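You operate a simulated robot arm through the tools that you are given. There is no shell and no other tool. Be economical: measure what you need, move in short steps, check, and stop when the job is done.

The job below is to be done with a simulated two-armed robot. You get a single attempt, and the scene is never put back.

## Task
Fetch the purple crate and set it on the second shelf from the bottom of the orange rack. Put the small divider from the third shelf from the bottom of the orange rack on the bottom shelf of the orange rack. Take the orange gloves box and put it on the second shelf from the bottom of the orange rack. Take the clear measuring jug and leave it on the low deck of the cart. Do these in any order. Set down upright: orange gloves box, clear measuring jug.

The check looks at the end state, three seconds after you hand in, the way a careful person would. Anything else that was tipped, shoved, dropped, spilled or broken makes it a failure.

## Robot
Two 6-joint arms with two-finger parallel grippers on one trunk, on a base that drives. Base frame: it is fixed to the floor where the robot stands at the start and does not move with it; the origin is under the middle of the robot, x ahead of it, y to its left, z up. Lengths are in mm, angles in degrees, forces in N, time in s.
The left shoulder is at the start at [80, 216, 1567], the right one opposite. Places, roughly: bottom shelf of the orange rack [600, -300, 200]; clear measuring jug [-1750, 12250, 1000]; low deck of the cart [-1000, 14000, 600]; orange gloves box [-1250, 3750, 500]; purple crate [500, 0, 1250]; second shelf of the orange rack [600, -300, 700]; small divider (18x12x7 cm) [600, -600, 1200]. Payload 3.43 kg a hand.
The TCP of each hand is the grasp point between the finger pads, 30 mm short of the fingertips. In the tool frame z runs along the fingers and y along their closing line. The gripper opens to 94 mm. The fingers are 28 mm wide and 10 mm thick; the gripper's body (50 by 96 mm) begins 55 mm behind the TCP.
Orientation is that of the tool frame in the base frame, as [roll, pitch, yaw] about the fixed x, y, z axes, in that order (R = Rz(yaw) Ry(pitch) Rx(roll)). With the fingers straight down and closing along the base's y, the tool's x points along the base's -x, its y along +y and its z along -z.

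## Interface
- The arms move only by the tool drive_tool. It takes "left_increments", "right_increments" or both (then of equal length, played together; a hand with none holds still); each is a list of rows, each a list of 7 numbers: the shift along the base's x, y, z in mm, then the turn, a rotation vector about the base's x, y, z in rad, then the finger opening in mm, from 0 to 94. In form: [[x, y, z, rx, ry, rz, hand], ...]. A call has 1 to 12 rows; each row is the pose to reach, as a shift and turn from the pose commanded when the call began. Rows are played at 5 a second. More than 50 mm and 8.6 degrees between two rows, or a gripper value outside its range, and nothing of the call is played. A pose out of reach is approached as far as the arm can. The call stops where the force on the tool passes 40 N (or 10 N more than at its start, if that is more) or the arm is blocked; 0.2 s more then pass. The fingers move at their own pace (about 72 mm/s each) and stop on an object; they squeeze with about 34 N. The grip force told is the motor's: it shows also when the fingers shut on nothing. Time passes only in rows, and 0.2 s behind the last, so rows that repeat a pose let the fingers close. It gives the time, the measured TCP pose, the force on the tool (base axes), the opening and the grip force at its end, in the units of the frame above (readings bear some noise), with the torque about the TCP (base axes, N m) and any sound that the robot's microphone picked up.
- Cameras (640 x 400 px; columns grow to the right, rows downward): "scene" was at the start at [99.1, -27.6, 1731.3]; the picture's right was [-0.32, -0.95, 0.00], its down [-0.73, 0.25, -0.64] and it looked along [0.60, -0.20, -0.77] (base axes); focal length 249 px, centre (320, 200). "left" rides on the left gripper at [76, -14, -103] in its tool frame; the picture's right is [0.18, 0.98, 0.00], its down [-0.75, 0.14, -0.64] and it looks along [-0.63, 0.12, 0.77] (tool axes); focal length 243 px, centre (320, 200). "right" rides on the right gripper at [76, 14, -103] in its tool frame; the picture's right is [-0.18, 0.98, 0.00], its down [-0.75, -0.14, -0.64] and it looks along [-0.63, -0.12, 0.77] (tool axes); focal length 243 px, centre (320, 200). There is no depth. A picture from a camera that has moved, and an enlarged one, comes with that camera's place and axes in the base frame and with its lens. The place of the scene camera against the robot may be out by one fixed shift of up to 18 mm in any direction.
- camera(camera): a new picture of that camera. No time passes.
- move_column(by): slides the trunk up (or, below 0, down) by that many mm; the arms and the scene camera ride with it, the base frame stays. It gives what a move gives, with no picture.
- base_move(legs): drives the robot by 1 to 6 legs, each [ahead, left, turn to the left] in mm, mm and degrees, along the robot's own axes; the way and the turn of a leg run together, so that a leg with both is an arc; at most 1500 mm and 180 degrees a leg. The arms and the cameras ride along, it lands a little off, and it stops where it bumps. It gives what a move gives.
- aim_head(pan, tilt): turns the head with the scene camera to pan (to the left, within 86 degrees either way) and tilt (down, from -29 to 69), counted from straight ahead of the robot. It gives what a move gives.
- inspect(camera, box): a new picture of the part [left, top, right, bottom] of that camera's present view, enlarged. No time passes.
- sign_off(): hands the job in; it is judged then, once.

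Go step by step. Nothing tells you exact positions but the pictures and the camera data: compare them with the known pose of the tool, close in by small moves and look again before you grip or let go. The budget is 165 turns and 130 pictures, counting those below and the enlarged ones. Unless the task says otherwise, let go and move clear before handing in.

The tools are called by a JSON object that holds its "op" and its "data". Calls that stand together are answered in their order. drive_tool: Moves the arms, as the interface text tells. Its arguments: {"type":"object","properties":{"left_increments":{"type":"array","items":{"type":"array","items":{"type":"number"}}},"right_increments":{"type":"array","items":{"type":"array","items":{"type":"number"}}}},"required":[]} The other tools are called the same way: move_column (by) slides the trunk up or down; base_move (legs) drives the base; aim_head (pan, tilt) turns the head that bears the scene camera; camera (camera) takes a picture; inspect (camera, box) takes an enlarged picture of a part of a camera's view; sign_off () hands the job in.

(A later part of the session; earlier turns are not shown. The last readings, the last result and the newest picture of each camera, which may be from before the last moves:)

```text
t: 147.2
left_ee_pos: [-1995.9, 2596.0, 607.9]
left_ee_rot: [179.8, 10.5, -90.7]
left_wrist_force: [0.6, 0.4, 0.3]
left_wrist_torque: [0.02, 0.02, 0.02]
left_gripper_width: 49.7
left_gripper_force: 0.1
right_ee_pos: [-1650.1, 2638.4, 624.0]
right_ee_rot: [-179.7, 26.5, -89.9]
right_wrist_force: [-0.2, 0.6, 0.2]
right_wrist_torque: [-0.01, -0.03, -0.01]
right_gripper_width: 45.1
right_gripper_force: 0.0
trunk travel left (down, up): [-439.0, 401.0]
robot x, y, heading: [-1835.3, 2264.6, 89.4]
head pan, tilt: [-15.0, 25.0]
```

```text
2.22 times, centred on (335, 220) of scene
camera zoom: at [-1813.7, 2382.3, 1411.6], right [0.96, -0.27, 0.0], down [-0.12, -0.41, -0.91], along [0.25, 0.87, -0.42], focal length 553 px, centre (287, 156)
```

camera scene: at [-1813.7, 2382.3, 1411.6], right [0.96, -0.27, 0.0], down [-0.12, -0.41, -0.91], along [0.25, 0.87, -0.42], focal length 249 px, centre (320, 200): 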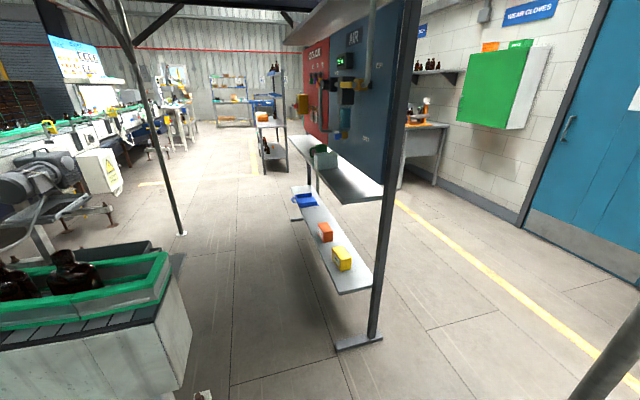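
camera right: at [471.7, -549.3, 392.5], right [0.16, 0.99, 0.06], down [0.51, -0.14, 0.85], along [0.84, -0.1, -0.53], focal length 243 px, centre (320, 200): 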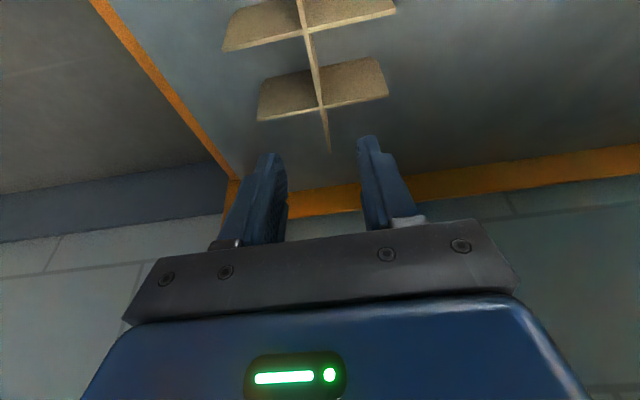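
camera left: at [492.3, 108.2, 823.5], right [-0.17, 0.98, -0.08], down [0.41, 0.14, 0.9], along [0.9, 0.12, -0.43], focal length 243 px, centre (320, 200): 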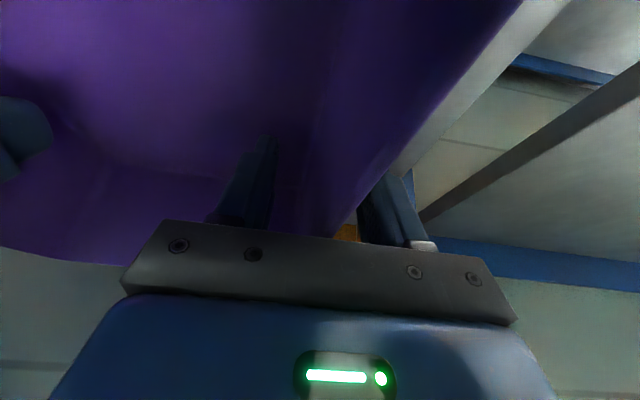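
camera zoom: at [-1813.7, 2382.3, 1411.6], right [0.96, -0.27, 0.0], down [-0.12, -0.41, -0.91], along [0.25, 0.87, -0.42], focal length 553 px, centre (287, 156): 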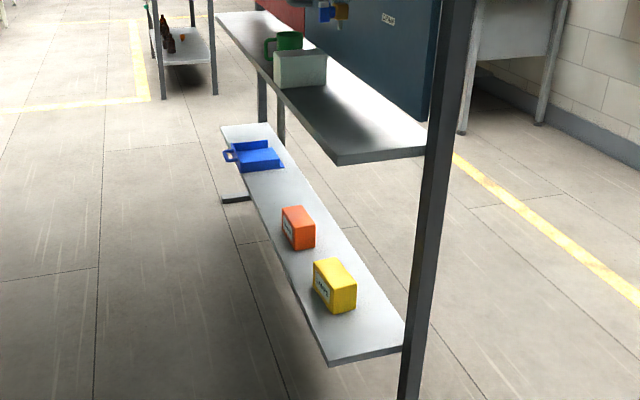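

The orange gloves box is near (-1375, 3718) on a 200-deep shelf (x -1464…-1270, z≈450); there is an upper shelf about 500 above it. I drive up beside it.

{"op": "base_move", "data": {"legs": [[1000, 10, 0.6], [450, 0, 0], [0, 130, 0]]}}

{"op": "aim_head", "data": {"pan": -80, "tilt": 45}}

{"op": "camera", "data": {"camera": "scene"}}

```text
t: 149.4
left_ee_pos: [-1971.3, 2813.7, 606.8]
left_ee_rot: [179.7, 10.3, -90.7]
left_wrist_force: [0.4, -0.5, -0.2]
left_wrist_torque: [-0.03, 0.02, 0.0]
left_gripper_width: 49.9
left_gripper_force: 0.2
right_ee_pos: [-1626.4, 2856.8, 620.9]
right_ee_rot: [-179.7, 26.3, -90.0]
right_wrist_force: [0.7, 0.3, 0.7]
right_wrist_torque: [-0.03, 0.04, 0.04]
right_gripper_width: 45.0
right_gripper_force: 0.1
trunk travel left (down, up): [-439.0, 401.0]
robot x, y, heading: [-1812.4, 2485.3, 89.1]
head pan, tilt: [-15.0, 25.0]
stopped in leg 1: the robot was blocked; the commanded pose is now the measured one
```

```text
t: 150.8
left_ee_pos: [-1971.5, 2811.7, 608.9]
left_ee_rot: [179.8, 10.6, -90.6]
left_wrist_force: [0.7, -0.1, 0.5]
left_wrist_torque: [0.01, 0.0, 0.03]
left_gripper_width: 49.9
left_gripper_force: 0.0
right_ee_pos: [-1627.5, 2855.0, 622.7]
right_ee_rot: [-179.6, 26.4, -89.8]
right_wrist_force: [0.0, 1.0, 0.0]
right_wrist_torque: [0.0, 0.01, 0.0]
right_gripper_width: 44.8
right_gripper_force: 0.0
trunk travel left (down, up): [-439.0, 401.0]
robot x, y, heading: [-1810.0, 2485.9, 89.1]
head pan, tilt: [-80.0, 45.0]
```

```text
53 pictures are left
camera scene: at [-1734.9, 2524.3, 1381.0], right [0.16, -0.99, 0.0], down [-0.7, -0.11, -0.71], along [0.7, 0.11, -0.71], focal length 249 px, centre (320, 200)
```

scene: 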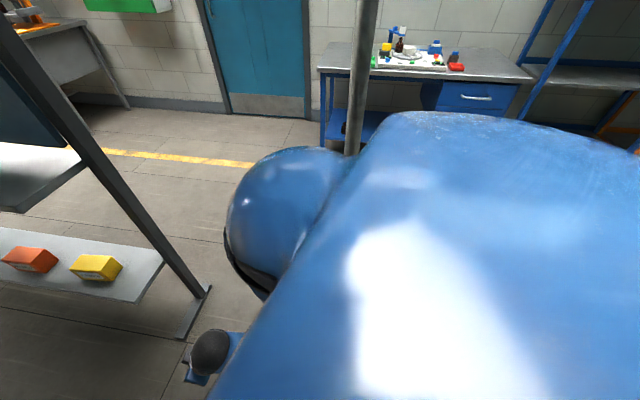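

The base is blocked. I look around to find what it touched.

{"op": "aim_head", "data": {"pan": 55, "tilt": 45}}

{"op": "camera", "data": {"camera": "scene"}}

```text
t: 152.9
left_ee_pos: [-1970.4, 2812.4, 608.6]
left_ee_rot: [179.8, 10.6, -90.8]
left_wrist_force: [-0.4, 0.0, -0.1]
left_wrist_torque: [-0.02, 0.03, 0.01]
left_gripper_width: 49.9
left_gripper_force: 0.1
right_ee_pos: [-1627.4, 2854.0, 623.6]
right_ee_rot: [-179.6, 26.4, -89.9]
right_wrist_force: [0.1, 0.3, -0.2]
right_wrist_torque: [-0.03, -0.04, -0.02]
right_gripper_width: 45.0
right_gripper_force: 0.1
trunk travel left (down, up): [-439.0, 401.0]
robot x, y, heading: [-1814.7, 2483.6, 89.5]
head pan, tilt: [55.0, 45.0]
```

```text
52 pictures are left
camera scene: at [-1881.0, 2559.2, 1381.0], right [0.59, 0.81, 0.0], down [0.57, -0.42, -0.71], along [-0.57, 0.42, -0.71], focal length 249 px, centre (320, 200)
```

scene: 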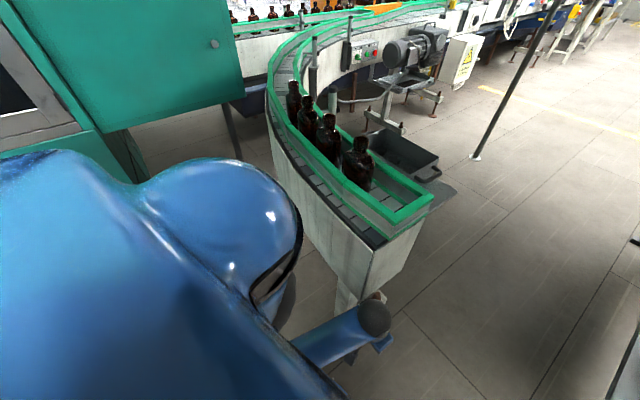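

The base's front-left corner meets the conveyor end (x≈-2090), so this side is too narrow. The low shelf is also open on the aisle side, so I go round the canopy post at about (-1225, 2525) and approach from there.

{"op": "base_move", "data": {"legs": [[-500, 0, 1], [0, -1300, 0], [870, 0, 0], [870, 0, 0], [0, 0, 90]]}}

{"op": "aim_head", "data": {"pan": 0, "tilt": 40}}

{"op": "camera", "data": {"camera": "scene"}}

```text
t: 174.2
left_ee_pos: [-805.4, 3541.3, 608.2]
left_ee_rot: [179.8, 10.5, -0.9]
left_wrist_force: [0.0, 0.0, -0.9]
left_wrist_torque: [-0.04, 0.0, -0.01]
left_gripper_width: 49.9
left_gripper_force: 0.1
right_ee_pos: [-844.7, 3886.1, 623.6]
right_ee_rot: [-179.6, 26.4, -0.1]
right_wrist_force: [-0.5, -0.1, 0.6]
right_wrist_torque: [-0.02, -0.04, 0.0]
right_gripper_width: 44.8
right_gripper_force: 0.2
trunk travel left (down, up): [-439.0, 401.0]
robot x, y, heading: [-477.1, 3700.6, 178.8]
head pan, tilt: [55.0, 45.0]
```

```text
t: 175.4
left_ee_pos: [-805.0, 3541.1, 608.5]
left_ee_rot: [179.8, 10.6, -0.9]
left_wrist_force: [0.0, -0.2, -1.3]
left_wrist_torque: [0.0, -0.01, 0.02]
left_gripper_width: 50.2
left_gripper_force: 0.0
right_ee_pos: [-846.0, 3885.6, 623.1]
right_ee_rot: [-179.7, 26.4, -0.2]
right_wrist_force: [0.4, -0.2, 0.1]
right_wrist_torque: [0.02, 0.01, 0.02]
right_gripper_width: 44.9
right_gripper_force: 0.1
trunk travel left (down, up): [-439.0, 401.0]
robot x, y, heading: [-477.8, 3702.4, 178.8]
head pan, tilt: [0.0, 40.0]
```

```text
51 pictures are left
camera scene: at [-594.7, 3699.2, 1388.2], right [0.02, 1.0, 0.0], down [0.64, -0.01, -0.77], along [-0.77, 0.01, -0.64], focal length 249 px, centre (320, 200)
```

scene: 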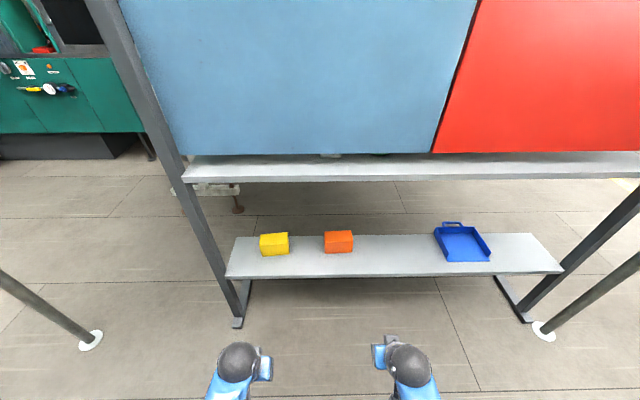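

The shelf is open from this side and the canopy posts are well apart. I zoom in on the orange box to measure it.

{"op": "inspect", "data": {"camera": "scene", "box": [220, 210, 400, 290]}}

```text
3.56 times, centred on (310, 250) of scene
camera zoom: at [-594.7, 3699.2, 1388.2], right [0.02, 1.0, 0.0], down [0.64, -0.01, -0.77], along [-0.77, 0.01, -0.64], focal length 885 px, centre (356, 22)
```

zoom: 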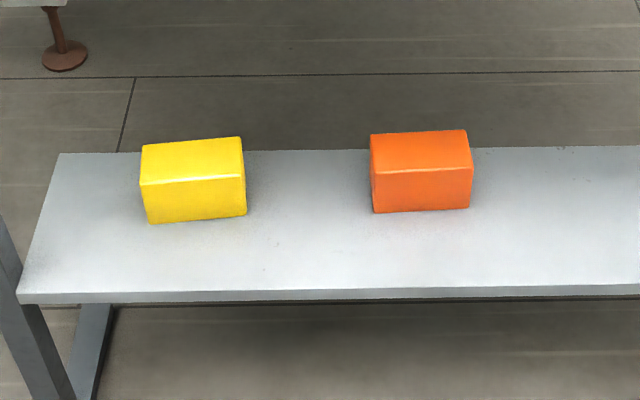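

The box measures about 131 (y) × 69 (x) × 78 high, centred near (-1395, 3798), with the shelf at z≈415. It must be gripped across x with the tool pointing straight down. I extend the right hand, make it vertical and then turn it 90°.

{"op": "drive_tool", "data": {"right_increments": [[-40, 0, 0, 0, -0.1, 0, 94], [-80, 0, 5, 0, -0.2, 0, 94], [-120, 0, 10, 0, -0.3, 0, 94], [-160, 0, 15, 0, -0.4, 0, 94], [-200, 0, 15, 0, -0.46, 0, 94], [-226, 0, 15, 0, -0.46, 0, 94]]}}

{"op": "drive_tool", "data": {"right_increments": [[0, 0, 0, 0, 0, 0.145, 94], [0, 0, 0, 0, 0, 0.29, 94], [0, 0, 0, 0, 0, 0.435, 94], [0, 0, 0, 0, 0, 0.58, 94], [0, 0, 0, 0, 0, 0.725, 94], [0, 0, 0, 0, 0, 0.87, 94], [0, 0, 0, 0, 0, 1.015, 94], [0, 0, 0, 0, 0, 1.16, 94], [0, 0, 0, 0, 0, 1.3, 94], [0, 0, 0, 0, 0, 1.44, 94], [0, 0, 0, 0, 0, 1.57, 94]]}}

```text
t: 176.8
left_ee_pos: [-806.2, 3542.1, 608.4]
left_ee_rot: [179.8, 10.6, -0.9]
left_wrist_force: [-0.9, -0.8, 0.7]
left_wrist_torque: [-0.01, -0.01, 0.03]
left_gripper_width: 50.3
left_gripper_force: 0.0
right_ee_pos: [-1072.4, 3887.4, 638.8]
right_ee_rot: [-179.5, 0.0, -0.1]
right_wrist_force: [-0.6, -0.2, 0.3]
right_wrist_torque: [-0.04, -0.03, -0.02]
right_gripper_width: 94.0
right_gripper_force: 0.1
trunk travel left (down, up): [-439.0, 401.0]
robot x, y, heading: [-474.9, 3700.1, 178.8]
head pan, tilt: [0.0, 40.0]
```

```text
t: 179.2
left_ee_pos: [-805.5, 3542.4, 607.4]
left_ee_rot: [179.8, 10.6, -0.9]
left_wrist_force: [0.0, 0.1, 0.3]
left_wrist_torque: [0.02, 0.02, -0.01]
left_gripper_width: 49.9
left_gripper_force: 0.1
right_ee_pos: [-1071.6, 3886.3, 636.7]
right_ee_rot: [-179.5, -0.1, 89.9]
right_wrist_force: [0.1, 0.1, 0.1]
right_wrist_torque: [0.01, 0.0, 0.01]
right_gripper_width: 93.8
right_gripper_force: 0.0
trunk travel left (down, up): [-439.0, 401.0]
robot x, y, heading: [-476.5, 3700.0, 178.5]
head pan, tilt: [0.0, 40.0]
```

The vertical, rotated grip pose works. I drive closer and look from both cameras.

{"op": "base_move", "data": {"legs": [[0, 88, 1.2], [240, 0, 0]]}}

{"op": "camera", "data": {"camera": "right"}}

{"op": "camera", "data": {"camera": "scene"}}

```text
t: 181.7
left_ee_pos: [-1042.1, 3446.6, 608.3]
left_ee_rot: [179.8, 10.5, 0.3]
left_wrist_force: [-0.3, 0.2, 0.2]
left_wrist_torque: [0.0, 0.01, 0.01]
left_gripper_width: 49.8
left_gripper_force: 0.1
right_ee_pos: [-1314.7, 3785.2, 637.2]
right_ee_rot: [-179.6, 0.0, 91.0]
right_wrist_force: [0.3, -0.2, -0.1]
right_wrist_torque: [0.02, 0.0, 0.02]
right_gripper_width: 93.7
right_gripper_force: 0.1
trunk travel left (down, up): [-439.0, 401.0]
robot x, y, heading: [-714.4, 3612.2, -179.7]
head pan, tilt: [0.0, 40.0]
```

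```text
49 pictures are left
camera right: at [-1301.1, 3862.6, 740.1], right [0.99, -0.17, -0.01], down [-0.12, -0.76, 0.64], along [-0.11, -0.63, -0.77], focal length 243 px, centre (320, 200)
```

right: 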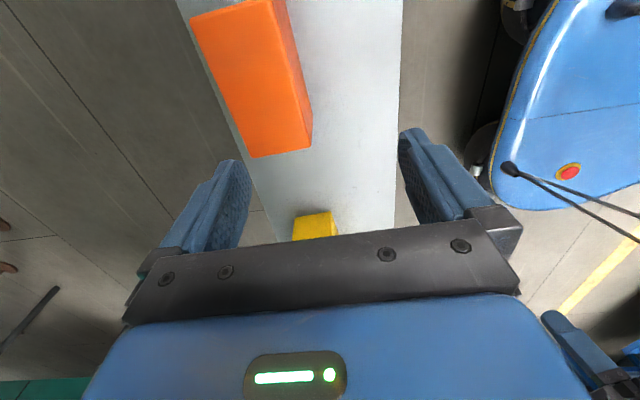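

```text
48 pictures are left
camera scene: at [-834.6, 3608.7, 1388.2], right [0.0, 1.0, 0.0], down [0.64, 0.0, -0.77], along [-0.77, 0.0, -0.64], focal length 249 px, centre (320, 200)
```

scene: 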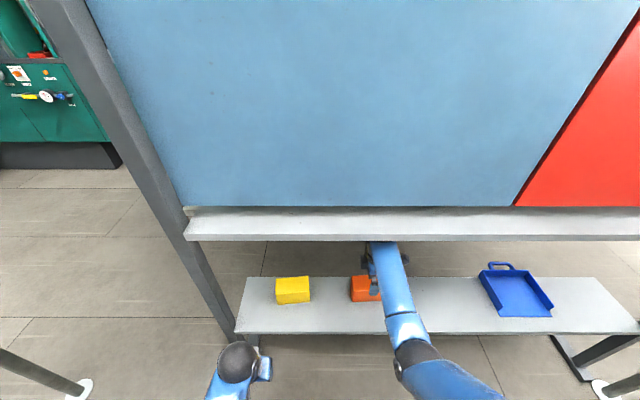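

From the hand camera the box is centred at about (-1376, 3802). I move over it and lower partway.

{"op": "drive_tool", "data": {"right_increments": [[-32, 9, 0, 0, 0, -0.01, 94], [-62, 17, 0, 0, 0, -0.02, 94], [-62, 17, -40, 0, 0, -0.02, 94], [-62, 17, -75, 0, 0, -0.02, 94]]}}

{"op": "camera", "data": {"camera": "right"}}

```text
t: 182.7
left_ee_pos: [-1042.6, 3447.3, 608.5]
left_ee_rot: [179.7, 10.7, 0.3]
left_wrist_force: [0.0, -0.6, 0.2]
left_wrist_torque: [0.0, -0.03, 0.02]
left_gripper_width: 50.1
left_gripper_force: 0.2
right_ee_pos: [-1377.6, 3803.3, 562.0]
right_ee_rot: [-179.4, 0.0, 89.8]
right_wrist_force: [0.2, -0.7, -1.2]
right_wrist_torque: [-0.01, 0.0, -0.04]
right_gripper_width: 94.0
right_gripper_force: 0.0
trunk travel left (down, up): [-439.0, 401.0]
robot x, y, heading: [-715.3, 3613.2, -179.9]
head pan, tilt: [0.0, 40.0]
```

```text
47 pictures are left
camera right: at [-1361.9, 3879.7, 664.4], right [0.98, -0.19, -0.01], down [-0.14, -0.75, 0.64], along [-0.13, -0.63, -0.77], focal length 243 px, centre (320, 200)
```

right: 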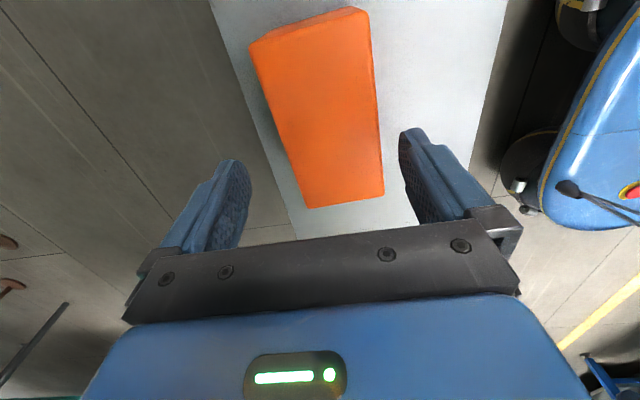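

The box top is at z≈496, centred at (-1371, 3803). I shift 6 mm and descend to grip.

{"op": "drive_tool", "data": {"right_increments": [[6, 0, 0, 0, 0, 0.02, 94], [6, 0, -35, 0, 0, 0.03, 94], [6, 0, -70, 0, 0, 0.03, 94], [6, 0, -103, 0, 0, 0.03, 94], [6, 0, -103, 0, 0, 0.03, 60], [6, 0, -103, 0, 0, 0.03, 40], [6, 0, -103, 0, 0, 0.03, 40]]}}

{"op": "camera", "data": {"camera": "right"}}

```text
t: 183.7
left_ee_pos: [-1043.4, 3446.7, 607.7]
left_ee_rot: [179.8, 10.5, 0.4]
left_wrist_force: [-0.3, 0.2, 0.2]
left_wrist_torque: [-0.03, 0.03, -0.03]
left_gripper_width: 49.9
left_gripper_force: 0.0
right_ee_pos: [-1355.4, 3802.3, 500.1]
right_ee_rot: [-178.1, 0.1, 91.6]
right_wrist_force: [0.6, 0.4, -1.6]
right_wrist_torque: [0.01, 0.03, 0.03]
right_gripper_width: 94.0
right_gripper_force: 0.1
right hand out of reach, approached as far as the arm can: row 3, 4
trunk travel left (down, up): [-439.0, 401.0]
robot x, y, heading: [-716.6, 3609.4, -180.2]
head pan, tilt: [0.0, 40.0]
stopped in row 4 (right hand): the force on the tool passed its limit at 42 N (the readings are from after the stop); the commanded pose is now the measured one
```

```text
46 pictures are left
camera right: at [-1341.5, 3880.3, 602.8], right [0.99, -0.16, -0.03], down [-0.1, -0.76, 0.65], along [-0.13, -0.64, -0.76], focal length 243 px, centre (320, 200)
```

right: 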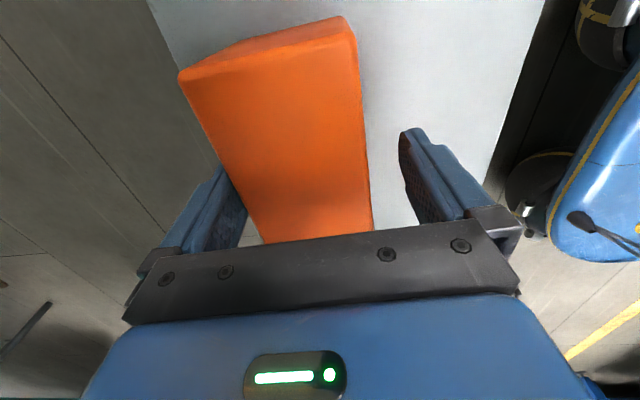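

The arm ran out of reach downward and a fingertip touched the box's west edge. I rise, bring the base 90 mm closer, and re-measure.

{"op": "drive_tool", "data": {"right_increments": [[0, 0, 30, 0, 0, -0.02, 94], [10, 0, 60, 0, 0, -0.02, 94], [40, 0, 62, 0, 0, -0.02, 94], [80, 0, 62, 0, 0, -0.02, 94], [100, 0, 62, 0, 0, -0.02, 94]]}}

{"op": "base_move", "data": {"legs": [[110, 0, 0]]}}

{"op": "camera", "data": {"camera": "right"}}

```text
t: 184.9
left_ee_pos: [-1042.1, 3446.4, 608.1]
left_ee_rot: [179.7, 10.6, 0.3]
left_wrist_force: [-0.9, 0.1, 0.7]
left_wrist_torque: [0.02, -0.01, 0.0]
left_gripper_width: 50.0
left_gripper_force: 0.1
right_ee_pos: [-1256.3, 3802.6, 565.1]
right_ee_rot: [-177.9, 0.0, 90.4]
right_wrist_force: [-0.1, 0.6, -0.3]
right_wrist_torque: [-0.03, 0.01, -0.01]
right_gripper_width: 94.0
right_gripper_force: 0.0
trunk travel left (down, up): [-439.0, 401.0]
robot x, y, heading: [-714.4, 3611.2, -180.0]
head pan, tilt: [0.0, 40.0]
```

```text
t: 186.1
left_ee_pos: [-1151.4, 3445.9, 608.0]
left_ee_rot: [179.9, 10.6, 0.3]
left_wrist_force: [-1.2, -0.5, 0.8]
left_wrist_torque: [0.0, 0.0, 0.0]
left_gripper_width: 50.0
left_gripper_force: 0.1
right_ee_pos: [-1367.5, 3802.9, 564.0]
right_ee_rot: [-177.9, 0.0, 90.4]
right_wrist_force: [-0.3, -0.3, -0.1]
right_wrist_torque: [0.01, 0.0, 0.0]
right_gripper_width: 94.1
right_gripper_force: 0.1
trunk travel left (down, up): [-439.0, 401.0]
robot x, y, heading: [-826.2, 3612.8, -179.5]
head pan, tilt: [0.0, 40.0]
```

```text
45 pictures are left
camera right: at [-1349.8, 3878.8, 665.8], right [0.98, -0.18, -0.03], down [-0.11, -0.75, 0.65], along [-0.14, -0.63, -0.76], focal length 243 px, centre (320, 200)
```

right: 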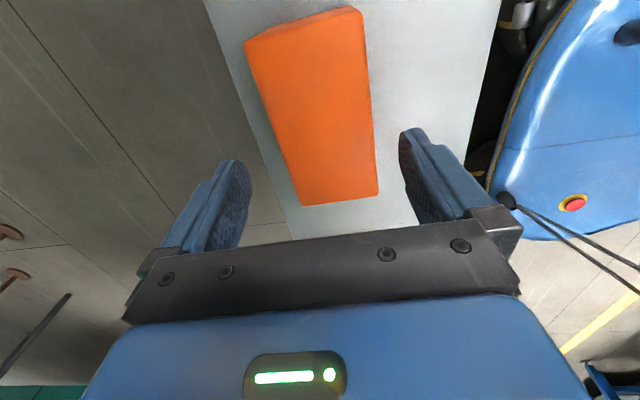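

The box is centred right under the hand now. I descend and grip.

{"op": "drive_tool", "data": {"right_increments": [[0, 0, -30, -0.02, 0, 0.01, 94], [0, 0, -60, -0.037, 0, 0.02, 94], [0, 0, -90, -0.037, 0, 0.02, 94], [0, 0, -107, -0.037, 0, 0.02, 94], [0, 0, -107, -0.037, 0, 0.02, 60], [0, 0, -107, -0.037, 0, 0.02, 40], [0, 0, -107, -0.037, 0, 0.02, 40], [0, 0, -107, -0.037, 0, 0.02, 40]]}}

{"op": "camera", "data": {"camera": "right"}}

```text
t: 187.9
left_ee_pos: [-1151.7, 3447.2, 608.1]
left_ee_rot: [179.8, 10.5, 0.4]
left_wrist_force: [0.0, -0.6, -1.0]
left_wrist_torque: [0.03, 0.0, -0.02]
left_gripper_width: 50.3
left_gripper_force: 0.1
right_ee_pos: [-1368.3, 3803.0, 458.3]
right_ee_rot: [-178.0, 2.2, 91.6]
right_wrist_force: [-0.3, 0.9, 1.5]
right_wrist_torque: [-0.01, -0.07, 0.0]
right_gripper_width: 74.1
right_gripper_force: 34.1
trunk travel left (down, up): [-439.0, 401.0]
robot x, y, heading: [-826.0, 3612.4, -179.8]
head pan, tilt: [0.0, 40.0]
```

```text
44 pictures are left
camera right: at [-1351.7, 3883.2, 556.2], right [0.99, -0.16, -0.03], down [-0.1, -0.73, 0.67], along [-0.13, -0.66, -0.74], focal length 243 px, centre (320, 200)
```

right: 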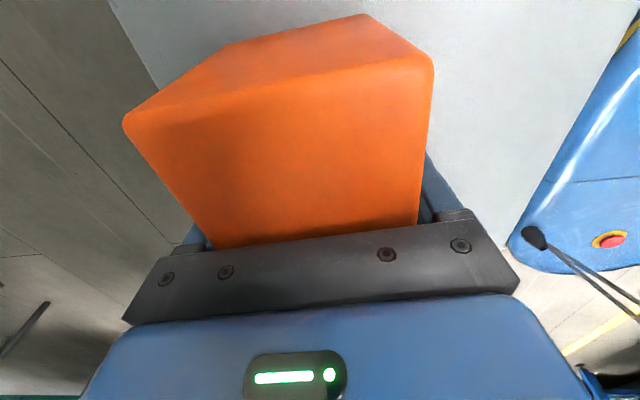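

The box is gripped at 74 mm. I lift and back out into the aisle.

{"op": "drive_tool", "data": {"right_increments": [[0, 0, 20, 0, 0, 0, 40], [0, 0, 45, 0, 0, 0, 40], [0, 0, 75, 0, 0, 0, 40], [0, 0, 100, 0, 0, 0, 40]]}}

{"op": "base_move", "data": {"legs": [[-370, 0, 0]]}}

{"op": "camera", "data": {"camera": "scene"}}

```text
t: 188.9
left_ee_pos: [-1150.6, 3446.5, 609.0]
left_ee_rot: [179.8, 10.7, 0.3]
left_wrist_force: [-0.3, -0.1, -0.8]
left_wrist_torque: [-0.05, -0.01, 0.02]
left_gripper_width: 50.0
left_gripper_force: 0.0
right_ee_pos: [-1366.8, 3801.8, 555.6]
right_ee_rot: [-178.1, 2.2, 91.5]
right_wrist_force: [0.3, -0.4, -2.1]
right_wrist_torque: [0.0, 0.0, 0.0]
right_gripper_width: 74.0
right_gripper_force: 34.2
trunk travel left (down, up): [-439.0, 401.0]
robot x, y, heading: [-826.8, 3610.5, -179.7]
head pan, tilt: [0.0, 40.0]
```

```text
t: 191.2
left_ee_pos: [-781.4, 3446.4, 608.2]
left_ee_rot: [179.9, 10.6, 0.3]
left_wrist_force: [-0.1, -0.5, 0.7]
left_wrist_torque: [0.02, -0.03, 0.01]
left_gripper_width: 50.0
left_gripper_force: 0.1
right_ee_pos: [-996.6, 3803.5, 555.2]
right_ee_rot: [-177.9, 2.2, 91.5]
right_wrist_force: [0.2, -0.2, -2.2]
right_wrist_torque: [0.0, -0.01, 0.01]
right_gripper_width: 74.3
right_gripper_force: 34.3
trunk travel left (down, up): [-439.0, 401.0]
robot x, y, heading: [-456.6, 3612.4, -179.8]
head pan, tilt: [0.0, 40.0]
```

```text
43 pictures are left
camera scene: at [-574.2, 3609.1, 1388.2], right [0.0, 1.0, 0.0], down [0.64, 0.0, -0.77], along [-0.77, 0.0, -0.64], focal length 249 px, centre (320, 200)
```

scene: 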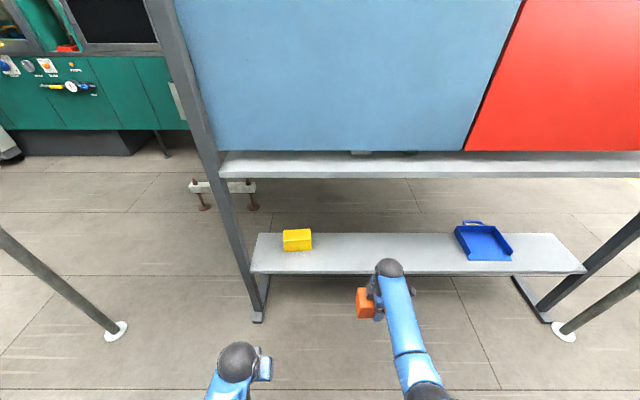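

The box is held upright. I raise the arm, extend it slightly, raise the trunk, and drive back to the orange rack.

{"op": "drive_tool", "data": {"right_increments": [[-20, 0, 30, 0, 0, 0, 40], [-40, 0, 60, 0, 0, 0, 40], [-60, 0, 90, 0, 0, 0, 40], [-70, 0, 120, 0, 0, 0, 40]]}}

{"op": "move_column", "data": {"by": 120}}

{"op": "base_move", "data": {"legs": [[-60, 0, 0], [0, 0, 90], [1300, 0, 0], [1300, 0, 0], [1340, 0, 0], [0, 0, 90]]}}

{"op": "aim_head", "data": {"pan": -15, "tilt": 35}}

{"op": "camera", "data": {"camera": "scene"}}

```text
t: 192.2
left_ee_pos: [-781.4, 3447.1, 607.2]
left_ee_rot: [179.8, 10.6, 0.3]
left_wrist_force: [0.1, -0.3, -1.4]
left_wrist_torque: [0.02, -0.01, -0.01]
left_gripper_width: 50.1
left_gripper_force: 0.0
right_ee_pos: [-1067.6, 3802.8, 675.0]
right_ee_rot: [-177.9, 2.2, 91.6]
right_wrist_force: [0.0, 0.3, -2.1]
right_wrist_torque: [0.02, -0.02, -0.01]
right_gripper_width: 74.0
right_gripper_force: 33.9
trunk travel left (down, up): [-439.0, 401.0]
robot x, y, heading: [-458.9, 3610.7, -180.2]
head pan, tilt: [0.0, 40.0]
```

```text
t: 193.8
left_ee_pos: [-782.1, 3447.4, 729.7]
left_ee_rot: [179.9, 10.6, 0.3]
left_wrist_force: [0.2, 0.2, -0.5]
left_wrist_torque: [-0.02, -0.03, -0.01]
left_gripper_width: 49.8
left_gripper_force: 0.1
right_ee_pos: [-1066.5, 3804.1, 795.6]
right_ee_rot: [-178.0, 2.2, 91.7]
right_wrist_force: [0.1, -1.4, -2.3]
right_wrist_torque: [0.03, 0.03, -0.02]
right_gripper_width: 74.1
right_gripper_force: 34.0
trunk travel left (down, up): [-559.0, 281.0]
robot x, y, heading: [-460.9, 3614.2, -180.1]
head pan, tilt: [0.0, 40.0]
```

```text
t: 221.0
left_ee_pos: [-132.9, -175.3, 727.9]
left_ee_rot: [179.8, 10.6, 179.8]
left_wrist_force: [-0.3, 0.6, -1.3]
left_wrist_torque: [-0.02, 0.03, -0.01]
left_gripper_width: 50.2
left_gripper_force: 0.1
right_ee_pos: [150.6, -533.6, 795.2]
right_ee_rot: [-177.9, 2.1, -88.9]
right_wrist_force: [-0.1, -0.3, -1.6]
right_wrist_torque: [-0.01, 0.01, -0.04]
right_gripper_width: 74.1
right_gripper_force: 34.2
trunk travel left (down, up): [-559.0, 281.0]
robot x, y, heading: [-461.8, -337.0, -0.3]
head pan, tilt: [0.0, 40.0]
```

```text
t: 221.7
left_ee_pos: [-132.4, -175.1, 728.0]
left_ee_rot: [179.7, 10.6, 179.8]
left_wrist_force: [-0.3, -0.7, -0.3]
left_wrist_torque: [-0.03, -0.02, -0.01]
left_gripper_width: 50.0
left_gripper_force: 0.0
right_ee_pos: [149.5, -533.6, 795.7]
right_ee_rot: [-178.0, 2.2, -88.9]
right_wrist_force: [0.0, 0.0, -2.3]
right_wrist_torque: [-0.05, 0.0, -0.01]
right_gripper_width: 73.9
right_gripper_force: 34.4
trunk travel left (down, up): [-559.0, 281.0]
robot x, y, heading: [-460.0, -336.0, -0.7]
head pan, tilt: [-15.0, 35.0]
```

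```text
42 pictures are left
camera scene: at [-348.1, -364.3, 1515.7], right [-0.27, -0.96, 0.0], down [-0.55, 0.15, -0.82], along [0.79, -0.22, -0.57], focal length 249 px, centre (320, 200)
```

scene: 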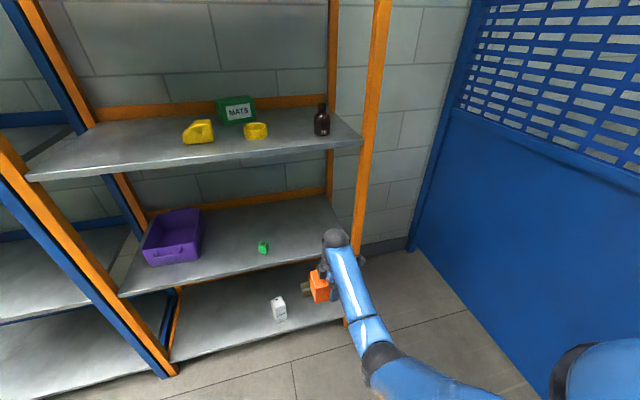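

The robot is back at the rack with the box at z≈795. I drive in to place it on the second shelf at about (570, -520), right of the green item.

{"op": "base_move", "data": {"legs": [[210, 15, 0.5], [210, 0, 0]]}}

{"op": "camera", "data": {"camera": "scene"}}

{"op": "camera", "data": {"camera": "right"}}

```text
t: 224.6
left_ee_pos: [286.6, -154.4, 728.2]
left_ee_rot: [179.7, 10.6, -179.5]
left_wrist_force: [0.2, -0.3, 0.2]
left_wrist_torque: [-0.04, 0.03, 0.02]
left_gripper_width: 50.0
left_gripper_force: 0.1
right_ee_pos: [573.6, -511.3, 795.2]
right_ee_rot: [-178.0, 2.3, -88.2]
right_wrist_force: [-0.9, 0.4, -1.5]
right_wrist_torque: [0.02, -0.01, 0.02]
right_gripper_width: 74.2
right_gripper_force: 34.3
trunk travel left (down, up): [-559.0, 281.0]
robot x, y, heading: [-37.4, -320.6, 0.1]
head pan, tilt: [-15.0, 35.0]
```

```text
41 pictures are left
camera scene: at [72.7, -347.4, 1515.9], right [-0.25, -0.97, 0.0], down [-0.55, 0.15, -0.82], along [0.79, -0.21, -0.57], focal length 249 px, centre (320, 200)
```

scene: 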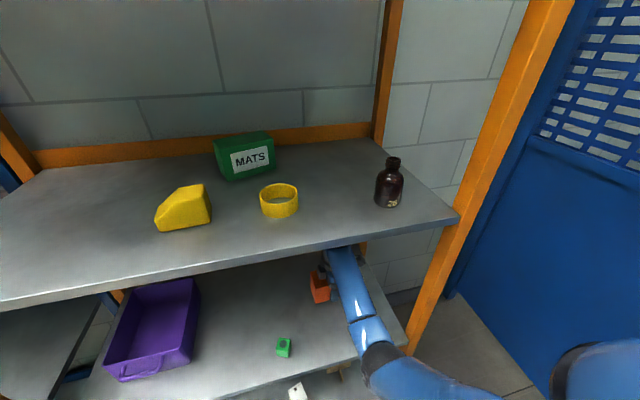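

```text
40 pictures are left
camera right: at [557.4, -591.1, 895.6], right [-0.99, 0.15, -0.03], down [0.09, 0.73, 0.67], along [0.12, 0.66, -0.74], focal length 243 px, centre (320, 200)
```

right: 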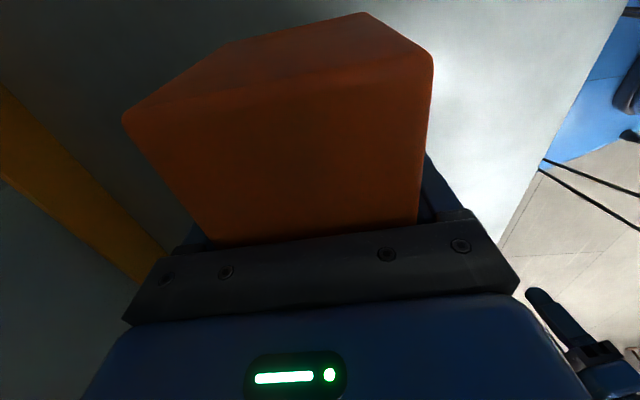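

The location is clear. I lower gradually to contact.

{"op": "drive_tool", "data": {"right_increments": [[0, 0, -20, 0, 0, 0, 40], [0, 0, -40, 0, 0, 0, 40], [0, 0, -48, 0, 0, 0, 40]]}}

{"op": "drive_tool", "data": {"right_increments": [[0, 0, -4, 0, 0, 0, 40], [0, 0, -8, 0, 0, 0, 40]]}}

{"op": "drive_tool", "data": {"right_increments": [[0, 0, -4, 0, 0, 0, 40], [0, 0, -7, 0, 0, 0, 40]]}}

```text
t: 225.4
left_ee_pos: [286.9, -156.8, 727.0]
left_ee_rot: [179.8, 10.6, -179.4]
left_wrist_force: [0.6, 0.2, -0.2]
left_wrist_torque: [-0.01, 0.01, -0.02]
left_gripper_width: 49.8
left_gripper_force: 0.0
right_ee_pos: [574.2, -512.1, 745.6]
right_ee_rot: [-178.0, 2.1, -88.1]
right_wrist_force: [-0.3, -0.6, -2.0]
right_wrist_torque: [-0.01, 0.0, 0.02]
right_gripper_width: 74.4
right_gripper_force: 34.1
trunk travel left (down, up): [-559.0, 281.0]
robot x, y, heading: [-38.2, -324.2, 0.2]
head pan, tilt: [-15.0, 35.0]
```

```text
t: 226.0
left_ee_pos: [286.0, -154.4, 728.6]
left_ee_rot: [179.8, 10.5, -179.6]
left_wrist_force: [-0.3, 0.5, 0.2]
left_wrist_torque: [0.02, 0.03, 0.0]
left_gripper_width: 50.0
left_gripper_force: 0.0
right_ee_pos: [574.0, -511.0, 740.4]
right_ee_rot: [-178.0, 2.2, -88.1]
right_wrist_force: [0.0, -0.3, -2.5]
right_wrist_torque: [-0.05, 0.02, 0.01]
right_gripper_width: 74.4
right_gripper_force: 34.2
trunk travel left (down, up): [-559.0, 281.0]
robot x, y, heading: [-38.0, -320.6, 0.3]
head pan, tilt: [-15.0, 35.0]
```

```text
t: 226.6
left_ee_pos: [284.4, -154.7, 729.4]
left_ee_rot: [179.8, 10.7, -179.5]
left_wrist_force: [-0.2, 1.1, 0.6]
left_wrist_torque: [0.02, -0.03, -0.04]
left_gripper_width: 50.0
left_gripper_force: 0.0
right_ee_pos: [574.6, -512.0, 737.0]
right_ee_rot: [-177.7, 2.1, -88.2]
right_wrist_force: [-2.0, -0.6, 22.3]
right_wrist_torque: [0.15, 0.89, 0.06]
right_gripper_width: 74.0
right_gripper_force: 33.8
trunk travel left (down, up): [-559.0, 281.0]
robot x, y, heading: [-33.7, -321.3, 0.4]
head pan, tilt: [-15.0, 35.0]
```

The box touches the shelf with a 22 N push. I ease up slightly, open and rise.

{"op": "drive_tool", "data": {"right_increments": [[0, 0, 3, 0, 0, 0, 60], [0, 0, 3, 0, 0, 0, 78], [0, 0, 3, 0, 0, 0, 94], [0, 0, 3, 0, 0, 0, 94], [0, 0, 40, 0, 0, 0, 94], [0, 0, 80, 0, 0, 0, 94], [0, 0, 110, 0, 0, 0, 94]]}}

{"op": "camera", "data": {"camera": "right"}}

```text
t: 228.2
left_ee_pos: [286.8, -155.1, 727.7]
left_ee_rot: [179.8, 10.6, -179.6]
left_wrist_force: [-0.9, 0.8, -0.1]
left_wrist_torque: [-0.03, 0.04, 0.0]
left_gripper_width: 50.0
left_gripper_force: 0.0
right_ee_pos: [571.6, -511.0, 843.5]
right_ee_rot: [-178.1, 2.2, -88.1]
right_wrist_force: [0.2, -0.3, 0.3]
right_wrist_torque: [0.0, -0.02, 0.0]
right_gripper_width: 93.9
right_gripper_force: 0.1
trunk travel left (down, up): [-559.0, 281.0]
robot x, y, heading: [-40.8, -322.0, 0.2]
head pan, tilt: [-15.0, 35.0]
```

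```text
39 pictures are left
camera right: at [557.2, -590.9, 942.1], right [-0.99, 0.15, -0.03], down [0.1, 0.73, 0.67], along [0.12, 0.66, -0.74], focal length 243 px, centre (320, 200)
```

right: 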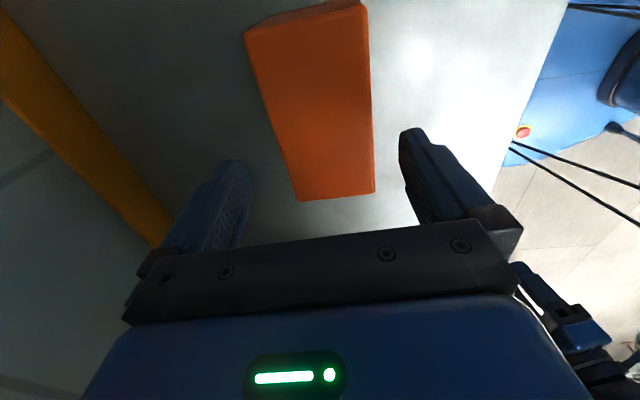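

The gloves box stands on the second shelf. I back out, tuck the right arm, and drive up the aisle towards the jug.

{"op": "base_move", "data": {"legs": [[-560, 0, 0]]}}

{"op": "drive_tool", "data": {"right_increments": [[-40, 0, -20, 0, 0, 0.14, 94], [-80, 10, -40, 0, 0, 0.28, 94], [-120, 20, -60, 0, 0, 0.42, 94], [-160, 30, -80, 0, 0, 0.56, 94], [-180, 30, -100, 0, 0, 0.7, 94]]}}

{"op": "base_move", "data": {"legs": [[0, 0, 90], [1500, 0, 0], [1500, 0, 0], [1500, 0, 0], [1500, 0, 0]]}}

{"op": "aim_head", "data": {"pan": 5, "tilt": 10}}

{"op": "camera", "data": {"camera": "scene"}}

```text
t: 231.4
left_ee_pos: [-272.0, -157.6, 727.6]
left_ee_rot: [179.9, 10.5, -179.4]
left_wrist_force: [0.4, 0.5, -0.5]
left_wrist_torque: [0.03, -0.02, 0.0]
left_gripper_width: 49.8
left_gripper_force: 0.1
right_ee_pos: [13.0, -512.9, 842.3]
right_ee_rot: [-178.0, 2.2, -88.1]
right_wrist_force: [0.2, -0.6, -0.1]
right_wrist_torque: [0.01, -0.02, 0.0]
right_gripper_width: 94.2
right_gripper_force: 0.1
trunk travel left (down, up): [-559.0, 281.0]
robot x, y, heading: [-598.0, -323.3, 0.3]
head pan, tilt: [-15.0, 35.0]
```

```text
t: 232.6
left_ee_pos: [-273.2, -157.9, 728.2]
left_ee_rot: [179.9, 10.7, -179.3]
left_wrist_force: [-0.3, 0.3, -0.9]
left_wrist_torque: [0.01, 0.0, 0.0]
left_gripper_width: 50.1
left_gripper_force: 0.1
right_ee_pos: [-165.9, -481.9, 742.9]
right_ee_rot: [-177.9, 2.0, -47.8]
right_wrist_force: [0.8, -0.2, -0.1]
right_wrist_torque: [0.0, 0.01, 0.01]
right_gripper_width: 94.1
right_gripper_force: 0.0
right hand out of reach, approached as far as the arm can: row 2
trunk travel left (down, up): [-559.0, 281.0]
robot x, y, heading: [-598.6, -323.2, 0.3]
head pan, tilt: [-15.0, 35.0]
```

```text
t: 265.0
left_ee_pos: [-751.0, 6002.2, 727.7]
left_ee_rot: [179.7, 10.7, -89.9]
left_wrist_force: [-0.6, -0.3, 0.0]
left_wrist_torque: [-0.03, 0.02, 0.01]
left_gripper_width: 49.9
left_gripper_force: 0.1
right_ee_pos: [-426.0, 6107.4, 742.1]
right_ee_rot: [-178.0, 2.1, 41.5]
right_wrist_force: [0.0, -0.7, -0.4]
right_wrist_torque: [0.01, 0.01, 0.02]
right_gripper_width: 94.3
right_gripper_force: 0.1
trunk travel left (down, up): [-559.0, 281.0]
robot x, y, heading: [-585.4, 5675.0, 89.9]
head pan, tilt: [-15.0, 35.0]
```

```text
t: 265.9
left_ee_pos: [-751.2, 6002.0, 727.3]
left_ee_rot: [179.8, 10.7, -89.9]
left_wrist_force: [-0.2, 0.2, 0.7]
left_wrist_torque: [0.0, 0.0, 0.0]
left_gripper_width: 49.9
left_gripper_force: 0.1
right_ee_pos: [-426.3, 6107.5, 742.8]
right_ee_rot: [-178.1, 2.2, 41.7]
right_wrist_force: [0.6, 0.4, -0.2]
right_wrist_torque: [-0.01, -0.04, 0.0]
right_gripper_width: 93.9
right_gripper_force: 0.2
trunk travel left (down, up): [-559.0, 281.0]
robot x, y, heading: [-586.0, 5673.4, 89.8]
head pan, tilt: [5.0, 10.0]
```

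```text
38 pictures are left
camera scene: at [-598.6, 5796.2, 1555.8], right [1.0, 0.09, 0.0], down [0.01, -0.17, -0.98], along [-0.08, 0.98, -0.17], focal length 249 px, centre (320, 200)
```

scene: 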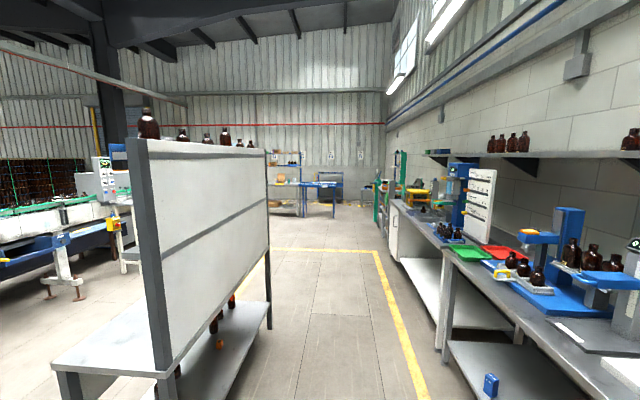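

I see a shelf rack at the back wall (col≈285), where the jug should be, and the blue cart next to it. I zoom in.

{"op": "inspect", "data": {"camera": "scene", "box": [255, 135, 375, 225]}}

```text
4.44 times, centred on (315, 180) of scene
camera zoom: at [-598.6, 5796.2, 1555.8], right [1.0, 0.09, 0.0], down [0.01, -0.17, -0.98], along [-0.08, 0.98, -0.17], focal length 1107 px, centre (342, 289)
```

zoom: 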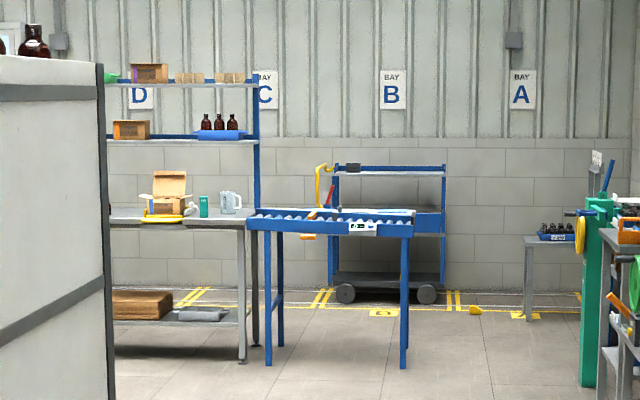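

The clear jug is on the packing bench, near its right end (about x -1790, y 12300, bench top z≈880). The cart stands behind a roller table. I drive closer.

{"op": "base_move", "data": {"legs": [[1500, 0, 0], [1500, 0, 0], [1500, 0, 0], [500, 0, 0], [0, 1250, 0]]}}

{"op": "aim_head", "data": {"pan": 0, "tilt": 25}}

{"op": "camera", "data": {"camera": "scene"}}

```text
t: 295.9
left_ee_pos: [-1984.3, 11017.4, 729.2]
left_ee_rot: [179.8, 10.5, -89.5]
left_wrist_force: [0.2, 0.2, -0.1]
left_wrist_torque: [-0.01, 0.01, -0.01]
left_gripper_width: 50.2
left_gripper_force: 0.0
right_ee_pos: [-1659.7, 11124.8, 742.5]
right_ee_rot: [-178.1, 2.2, 41.9]
right_wrist_force: [1.0, -0.2, -0.5]
right_wrist_torque: [0.0, -0.01, -0.02]
right_gripper_width: 93.9
right_gripper_force: 0.1
trunk travel left (down, up): [-559.0, 281.0]
robot x, y, heading: [-1819.6, 10692.2, 90.1]
head pan, tilt: [5.0, 10.0]
```

```text
t: 296.7
left_ee_pos: [-1984.9, 11018.5, 727.5]
left_ee_rot: [179.9, 10.7, -89.5]
left_wrist_force: [-0.4, -0.8, 0.4]
left_wrist_torque: [0.02, 0.02, -0.01]
left_gripper_width: 49.9
left_gripper_force: 0.1
right_ee_pos: [-1659.2, 11125.6, 742.8]
right_ee_rot: [-178.0, 2.3, 41.9]
right_wrist_force: [-0.1, -0.1, 0.1]
right_wrist_torque: [0.02, -0.03, 0.04]
right_gripper_width: 94.2
right_gripper_force: 0.1
trunk travel left (down, up): [-559.0, 281.0]
robot x, y, heading: [-1817.9, 10690.9, 90.2]
head pan, tilt: [0.0, 25.0]
```

```text
36 pictures are left
camera scene: at [-1822.3, 10812.2, 1531.6], right [1.0, 0.01, 0.0], down [0.0, -0.42, -0.91], along [0.0, 0.91, -0.42], focal length 249 px, centre (320, 200)
```

scene: 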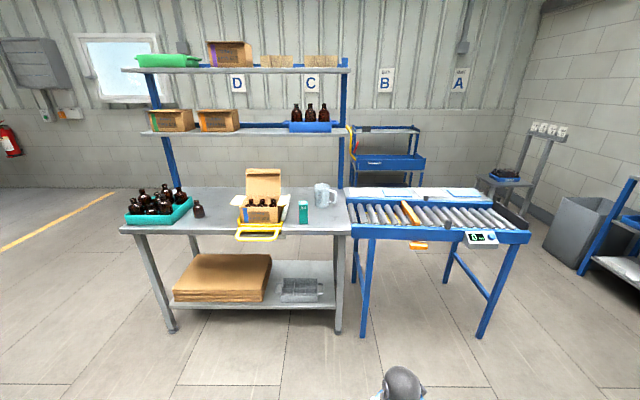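

{"op": "inspect", "data": {"camera": "scene", "box": [270, 160, 370, 240]}}

{"op": "inspect", "data": {"camera": "scene", "box": [330, 100, 450, 200]}}

```text
5.00 times, centred on (320, 200) of scene
camera zoom: at [-1822.3, 10812.2, 1531.6], right [1.0, 0.01, 0.0], down [0.0, -0.42, -0.91], along [0.0, 0.91, -0.42], focal length 1245 px, centre (320, 200)
```

zoom: 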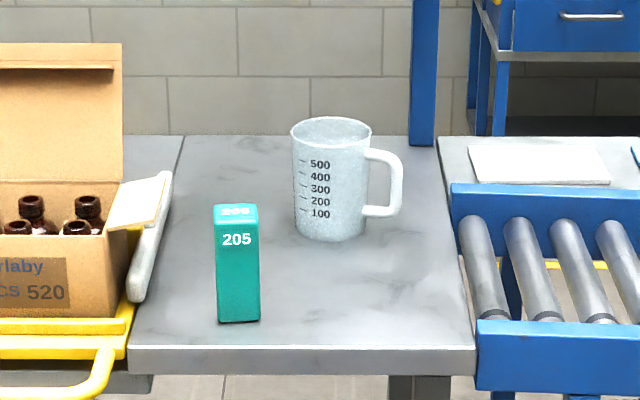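

```text
4.00 times, centred on (390, 150) of scene
camera zoom: at [-1822.3, 10812.2, 1531.6], right [1.0, 0.01, 0.0], down [0.0, -0.42, -0.91], along [0.0, 0.91, -0.42], focal length 996 px, centre (40, 400)
```

zoom: 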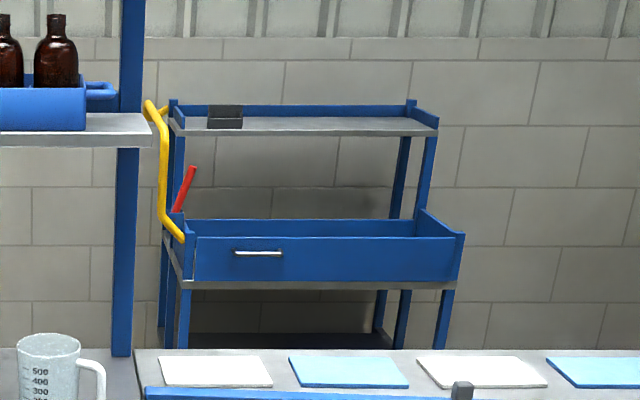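

The jug has a base of about 88 mm and a rim of about 100 mm, near (-1810, 12290), with its handle to the right and a green "205" box at its front-left. Its body is too wide for the gripper, so I will pinch the near wall at the rim with the right hand pointing down. I set that pose now.

{"op": "drive_tool", "data": {"right_increments": [[0, 35, 15, 0, 0, -0.14, 60], [0, 70, 30, 0, 0, -0.28, 60], [0, 105, 45, 0, 0, -0.42, 60], [0, 140, 60, 0, 0, -0.56, 60], [0, 175, 75, 0, 0, -0.7, 60], [0, 205, 85, 0, 0, -0.72, 60]]}}

{"op": "drive_tool", "data": {"right_increments": [[0, 5, 0, 0, -0.03, 0, 60], [0, 10, 0, 0, -0.052, 0, 60]]}}

{"op": "move_column", "data": {"by": 210}}

{"op": "base_move", "data": {"legs": [[0, 160, 0], [700, 0, 0]]}}

{"op": "camera", "data": {"camera": "right"}}

{"op": "camera", "data": {"camera": "scene"}}

```text
t: 298.1
left_ee_pos: [-1984.9, 11018.1, 727.9]
left_ee_rot: [179.9, 10.5, -89.5]
left_wrist_force: [-0.2, 0.1, 1.6]
left_wrist_torque: [0.02, 0.01, 0.04]
left_gripper_width: 50.1
left_gripper_force: 0.0
right_ee_pos: [-1660.5, 11330.9, 827.2]
right_ee_rot: [-178.0, 2.1, 0.5]
right_wrist_force: [0.2, 0.1, -0.2]
right_wrist_torque: [0.01, 0.01, 0.0]
right_gripper_width: 60.1
right_gripper_force: 0.0
trunk travel left (down, up): [-559.0, 281.0]
robot x, y, heading: [-1818.8, 10693.4, 90.2]
head pan, tilt: [0.0, 25.0]
```

```text
t: 298.7
left_ee_pos: [-1984.4, 11018.7, 727.8]
left_ee_rot: [179.9, 10.5, -89.5]
left_wrist_force: [0.4, 0.0, -1.1]
left_wrist_torque: [0.04, 0.03, -0.03]
left_gripper_width: 50.1
left_gripper_force: 0.0
right_ee_pos: [-1660.6, 11339.8, 828.6]
right_ee_rot: [-178.0, -0.8, 0.7]
right_wrist_force: [-0.3, 0.8, -0.4]
right_wrist_torque: [-0.01, -0.02, -0.02]
right_gripper_width: 59.8
right_gripper_force: 0.0
trunk travel left (down, up): [-559.0, 281.0]
robot x, y, heading: [-1816.4, 10693.2, 90.3]
head pan, tilt: [0.0, 25.0]
```

```text
t: 300.9
left_ee_pos: [-1984.8, 11017.7, 937.8]
left_ee_rot: [179.8, 10.6, -89.4]
left_wrist_force: [-0.5, 0.4, -0.2]
left_wrist_torque: [-0.04, -0.05, 0.0]
left_gripper_width: 50.0
left_gripper_force: 0.1
right_ee_pos: [-1660.7, 11339.4, 1036.3]
right_ee_rot: [-177.9, -0.8, 0.7]
right_wrist_force: [0.5, 0.5, 0.5]
right_wrist_torque: [-0.03, 0.02, 0.0]
right_gripper_width: 59.7
right_gripper_force: 0.0
trunk travel left (down, up): [-769.0, 71.0]
robot x, y, heading: [-1820.7, 10694.2, 90.3]
head pan, tilt: [0.0, 25.0]
```

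```text
t: 305.8
left_ee_pos: [-2155.1, 11711.7, 939.0]
left_ee_rot: [179.7, 10.6, -89.0]
left_wrist_force: [1.0, -0.3, 0.1]
left_wrist_torque: [0.03, -0.03, 0.0]
left_gripper_width: 50.0
left_gripper_force: 0.0
right_ee_pos: [-1832.1, 12035.5, 1038.6]
right_ee_rot: [-177.9, -0.8, 1.2]
right_wrist_force: [-0.2, 0.3, -0.3]
right_wrist_torque: [-0.02, 0.01, 0.02]
right_gripper_width: 60.3
right_gripper_force: 0.1
trunk travel left (down, up): [-769.0, 71.0]
robot x, y, heading: [-1983.0, 11389.5, 90.9]
head pan, tilt: [0.0, 25.0]
```

```text
33 pictures are left
camera right: at [-1757.5, 12019.1, 1141.4], right [-0.16, -0.99, -0.04], down [-0.77, 0.1, 0.64], along [-0.62, 0.13, -0.77], focal length 243 px, centre (320, 200)
```

right: 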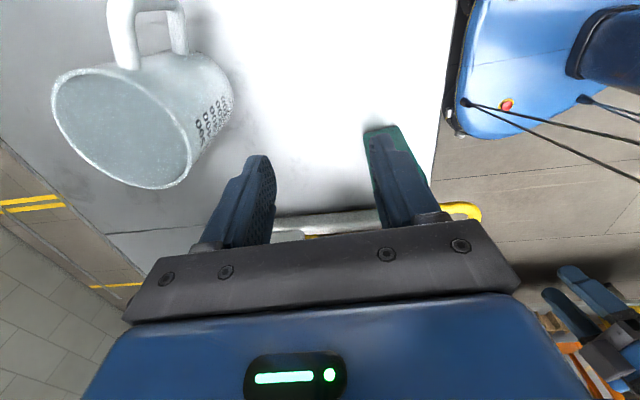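

```text
32 pictures are left
camera scene: at [-1989.9, 11505.6, 1741.7], right [1.0, 0.01, 0.0], down [0.01, -0.42, -0.91], along [-0.01, 0.91, -0.42], focal length 249 px, centre (320, 200)
```

scene: 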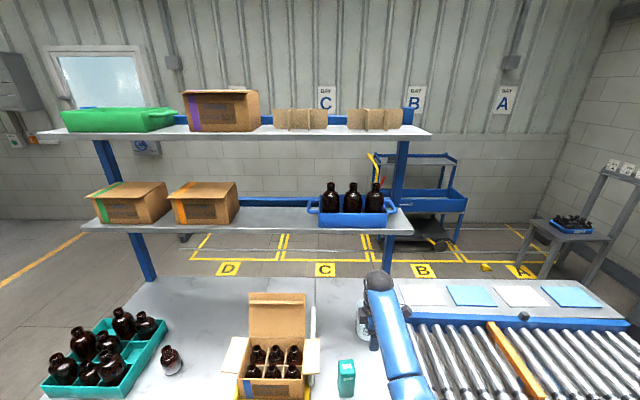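

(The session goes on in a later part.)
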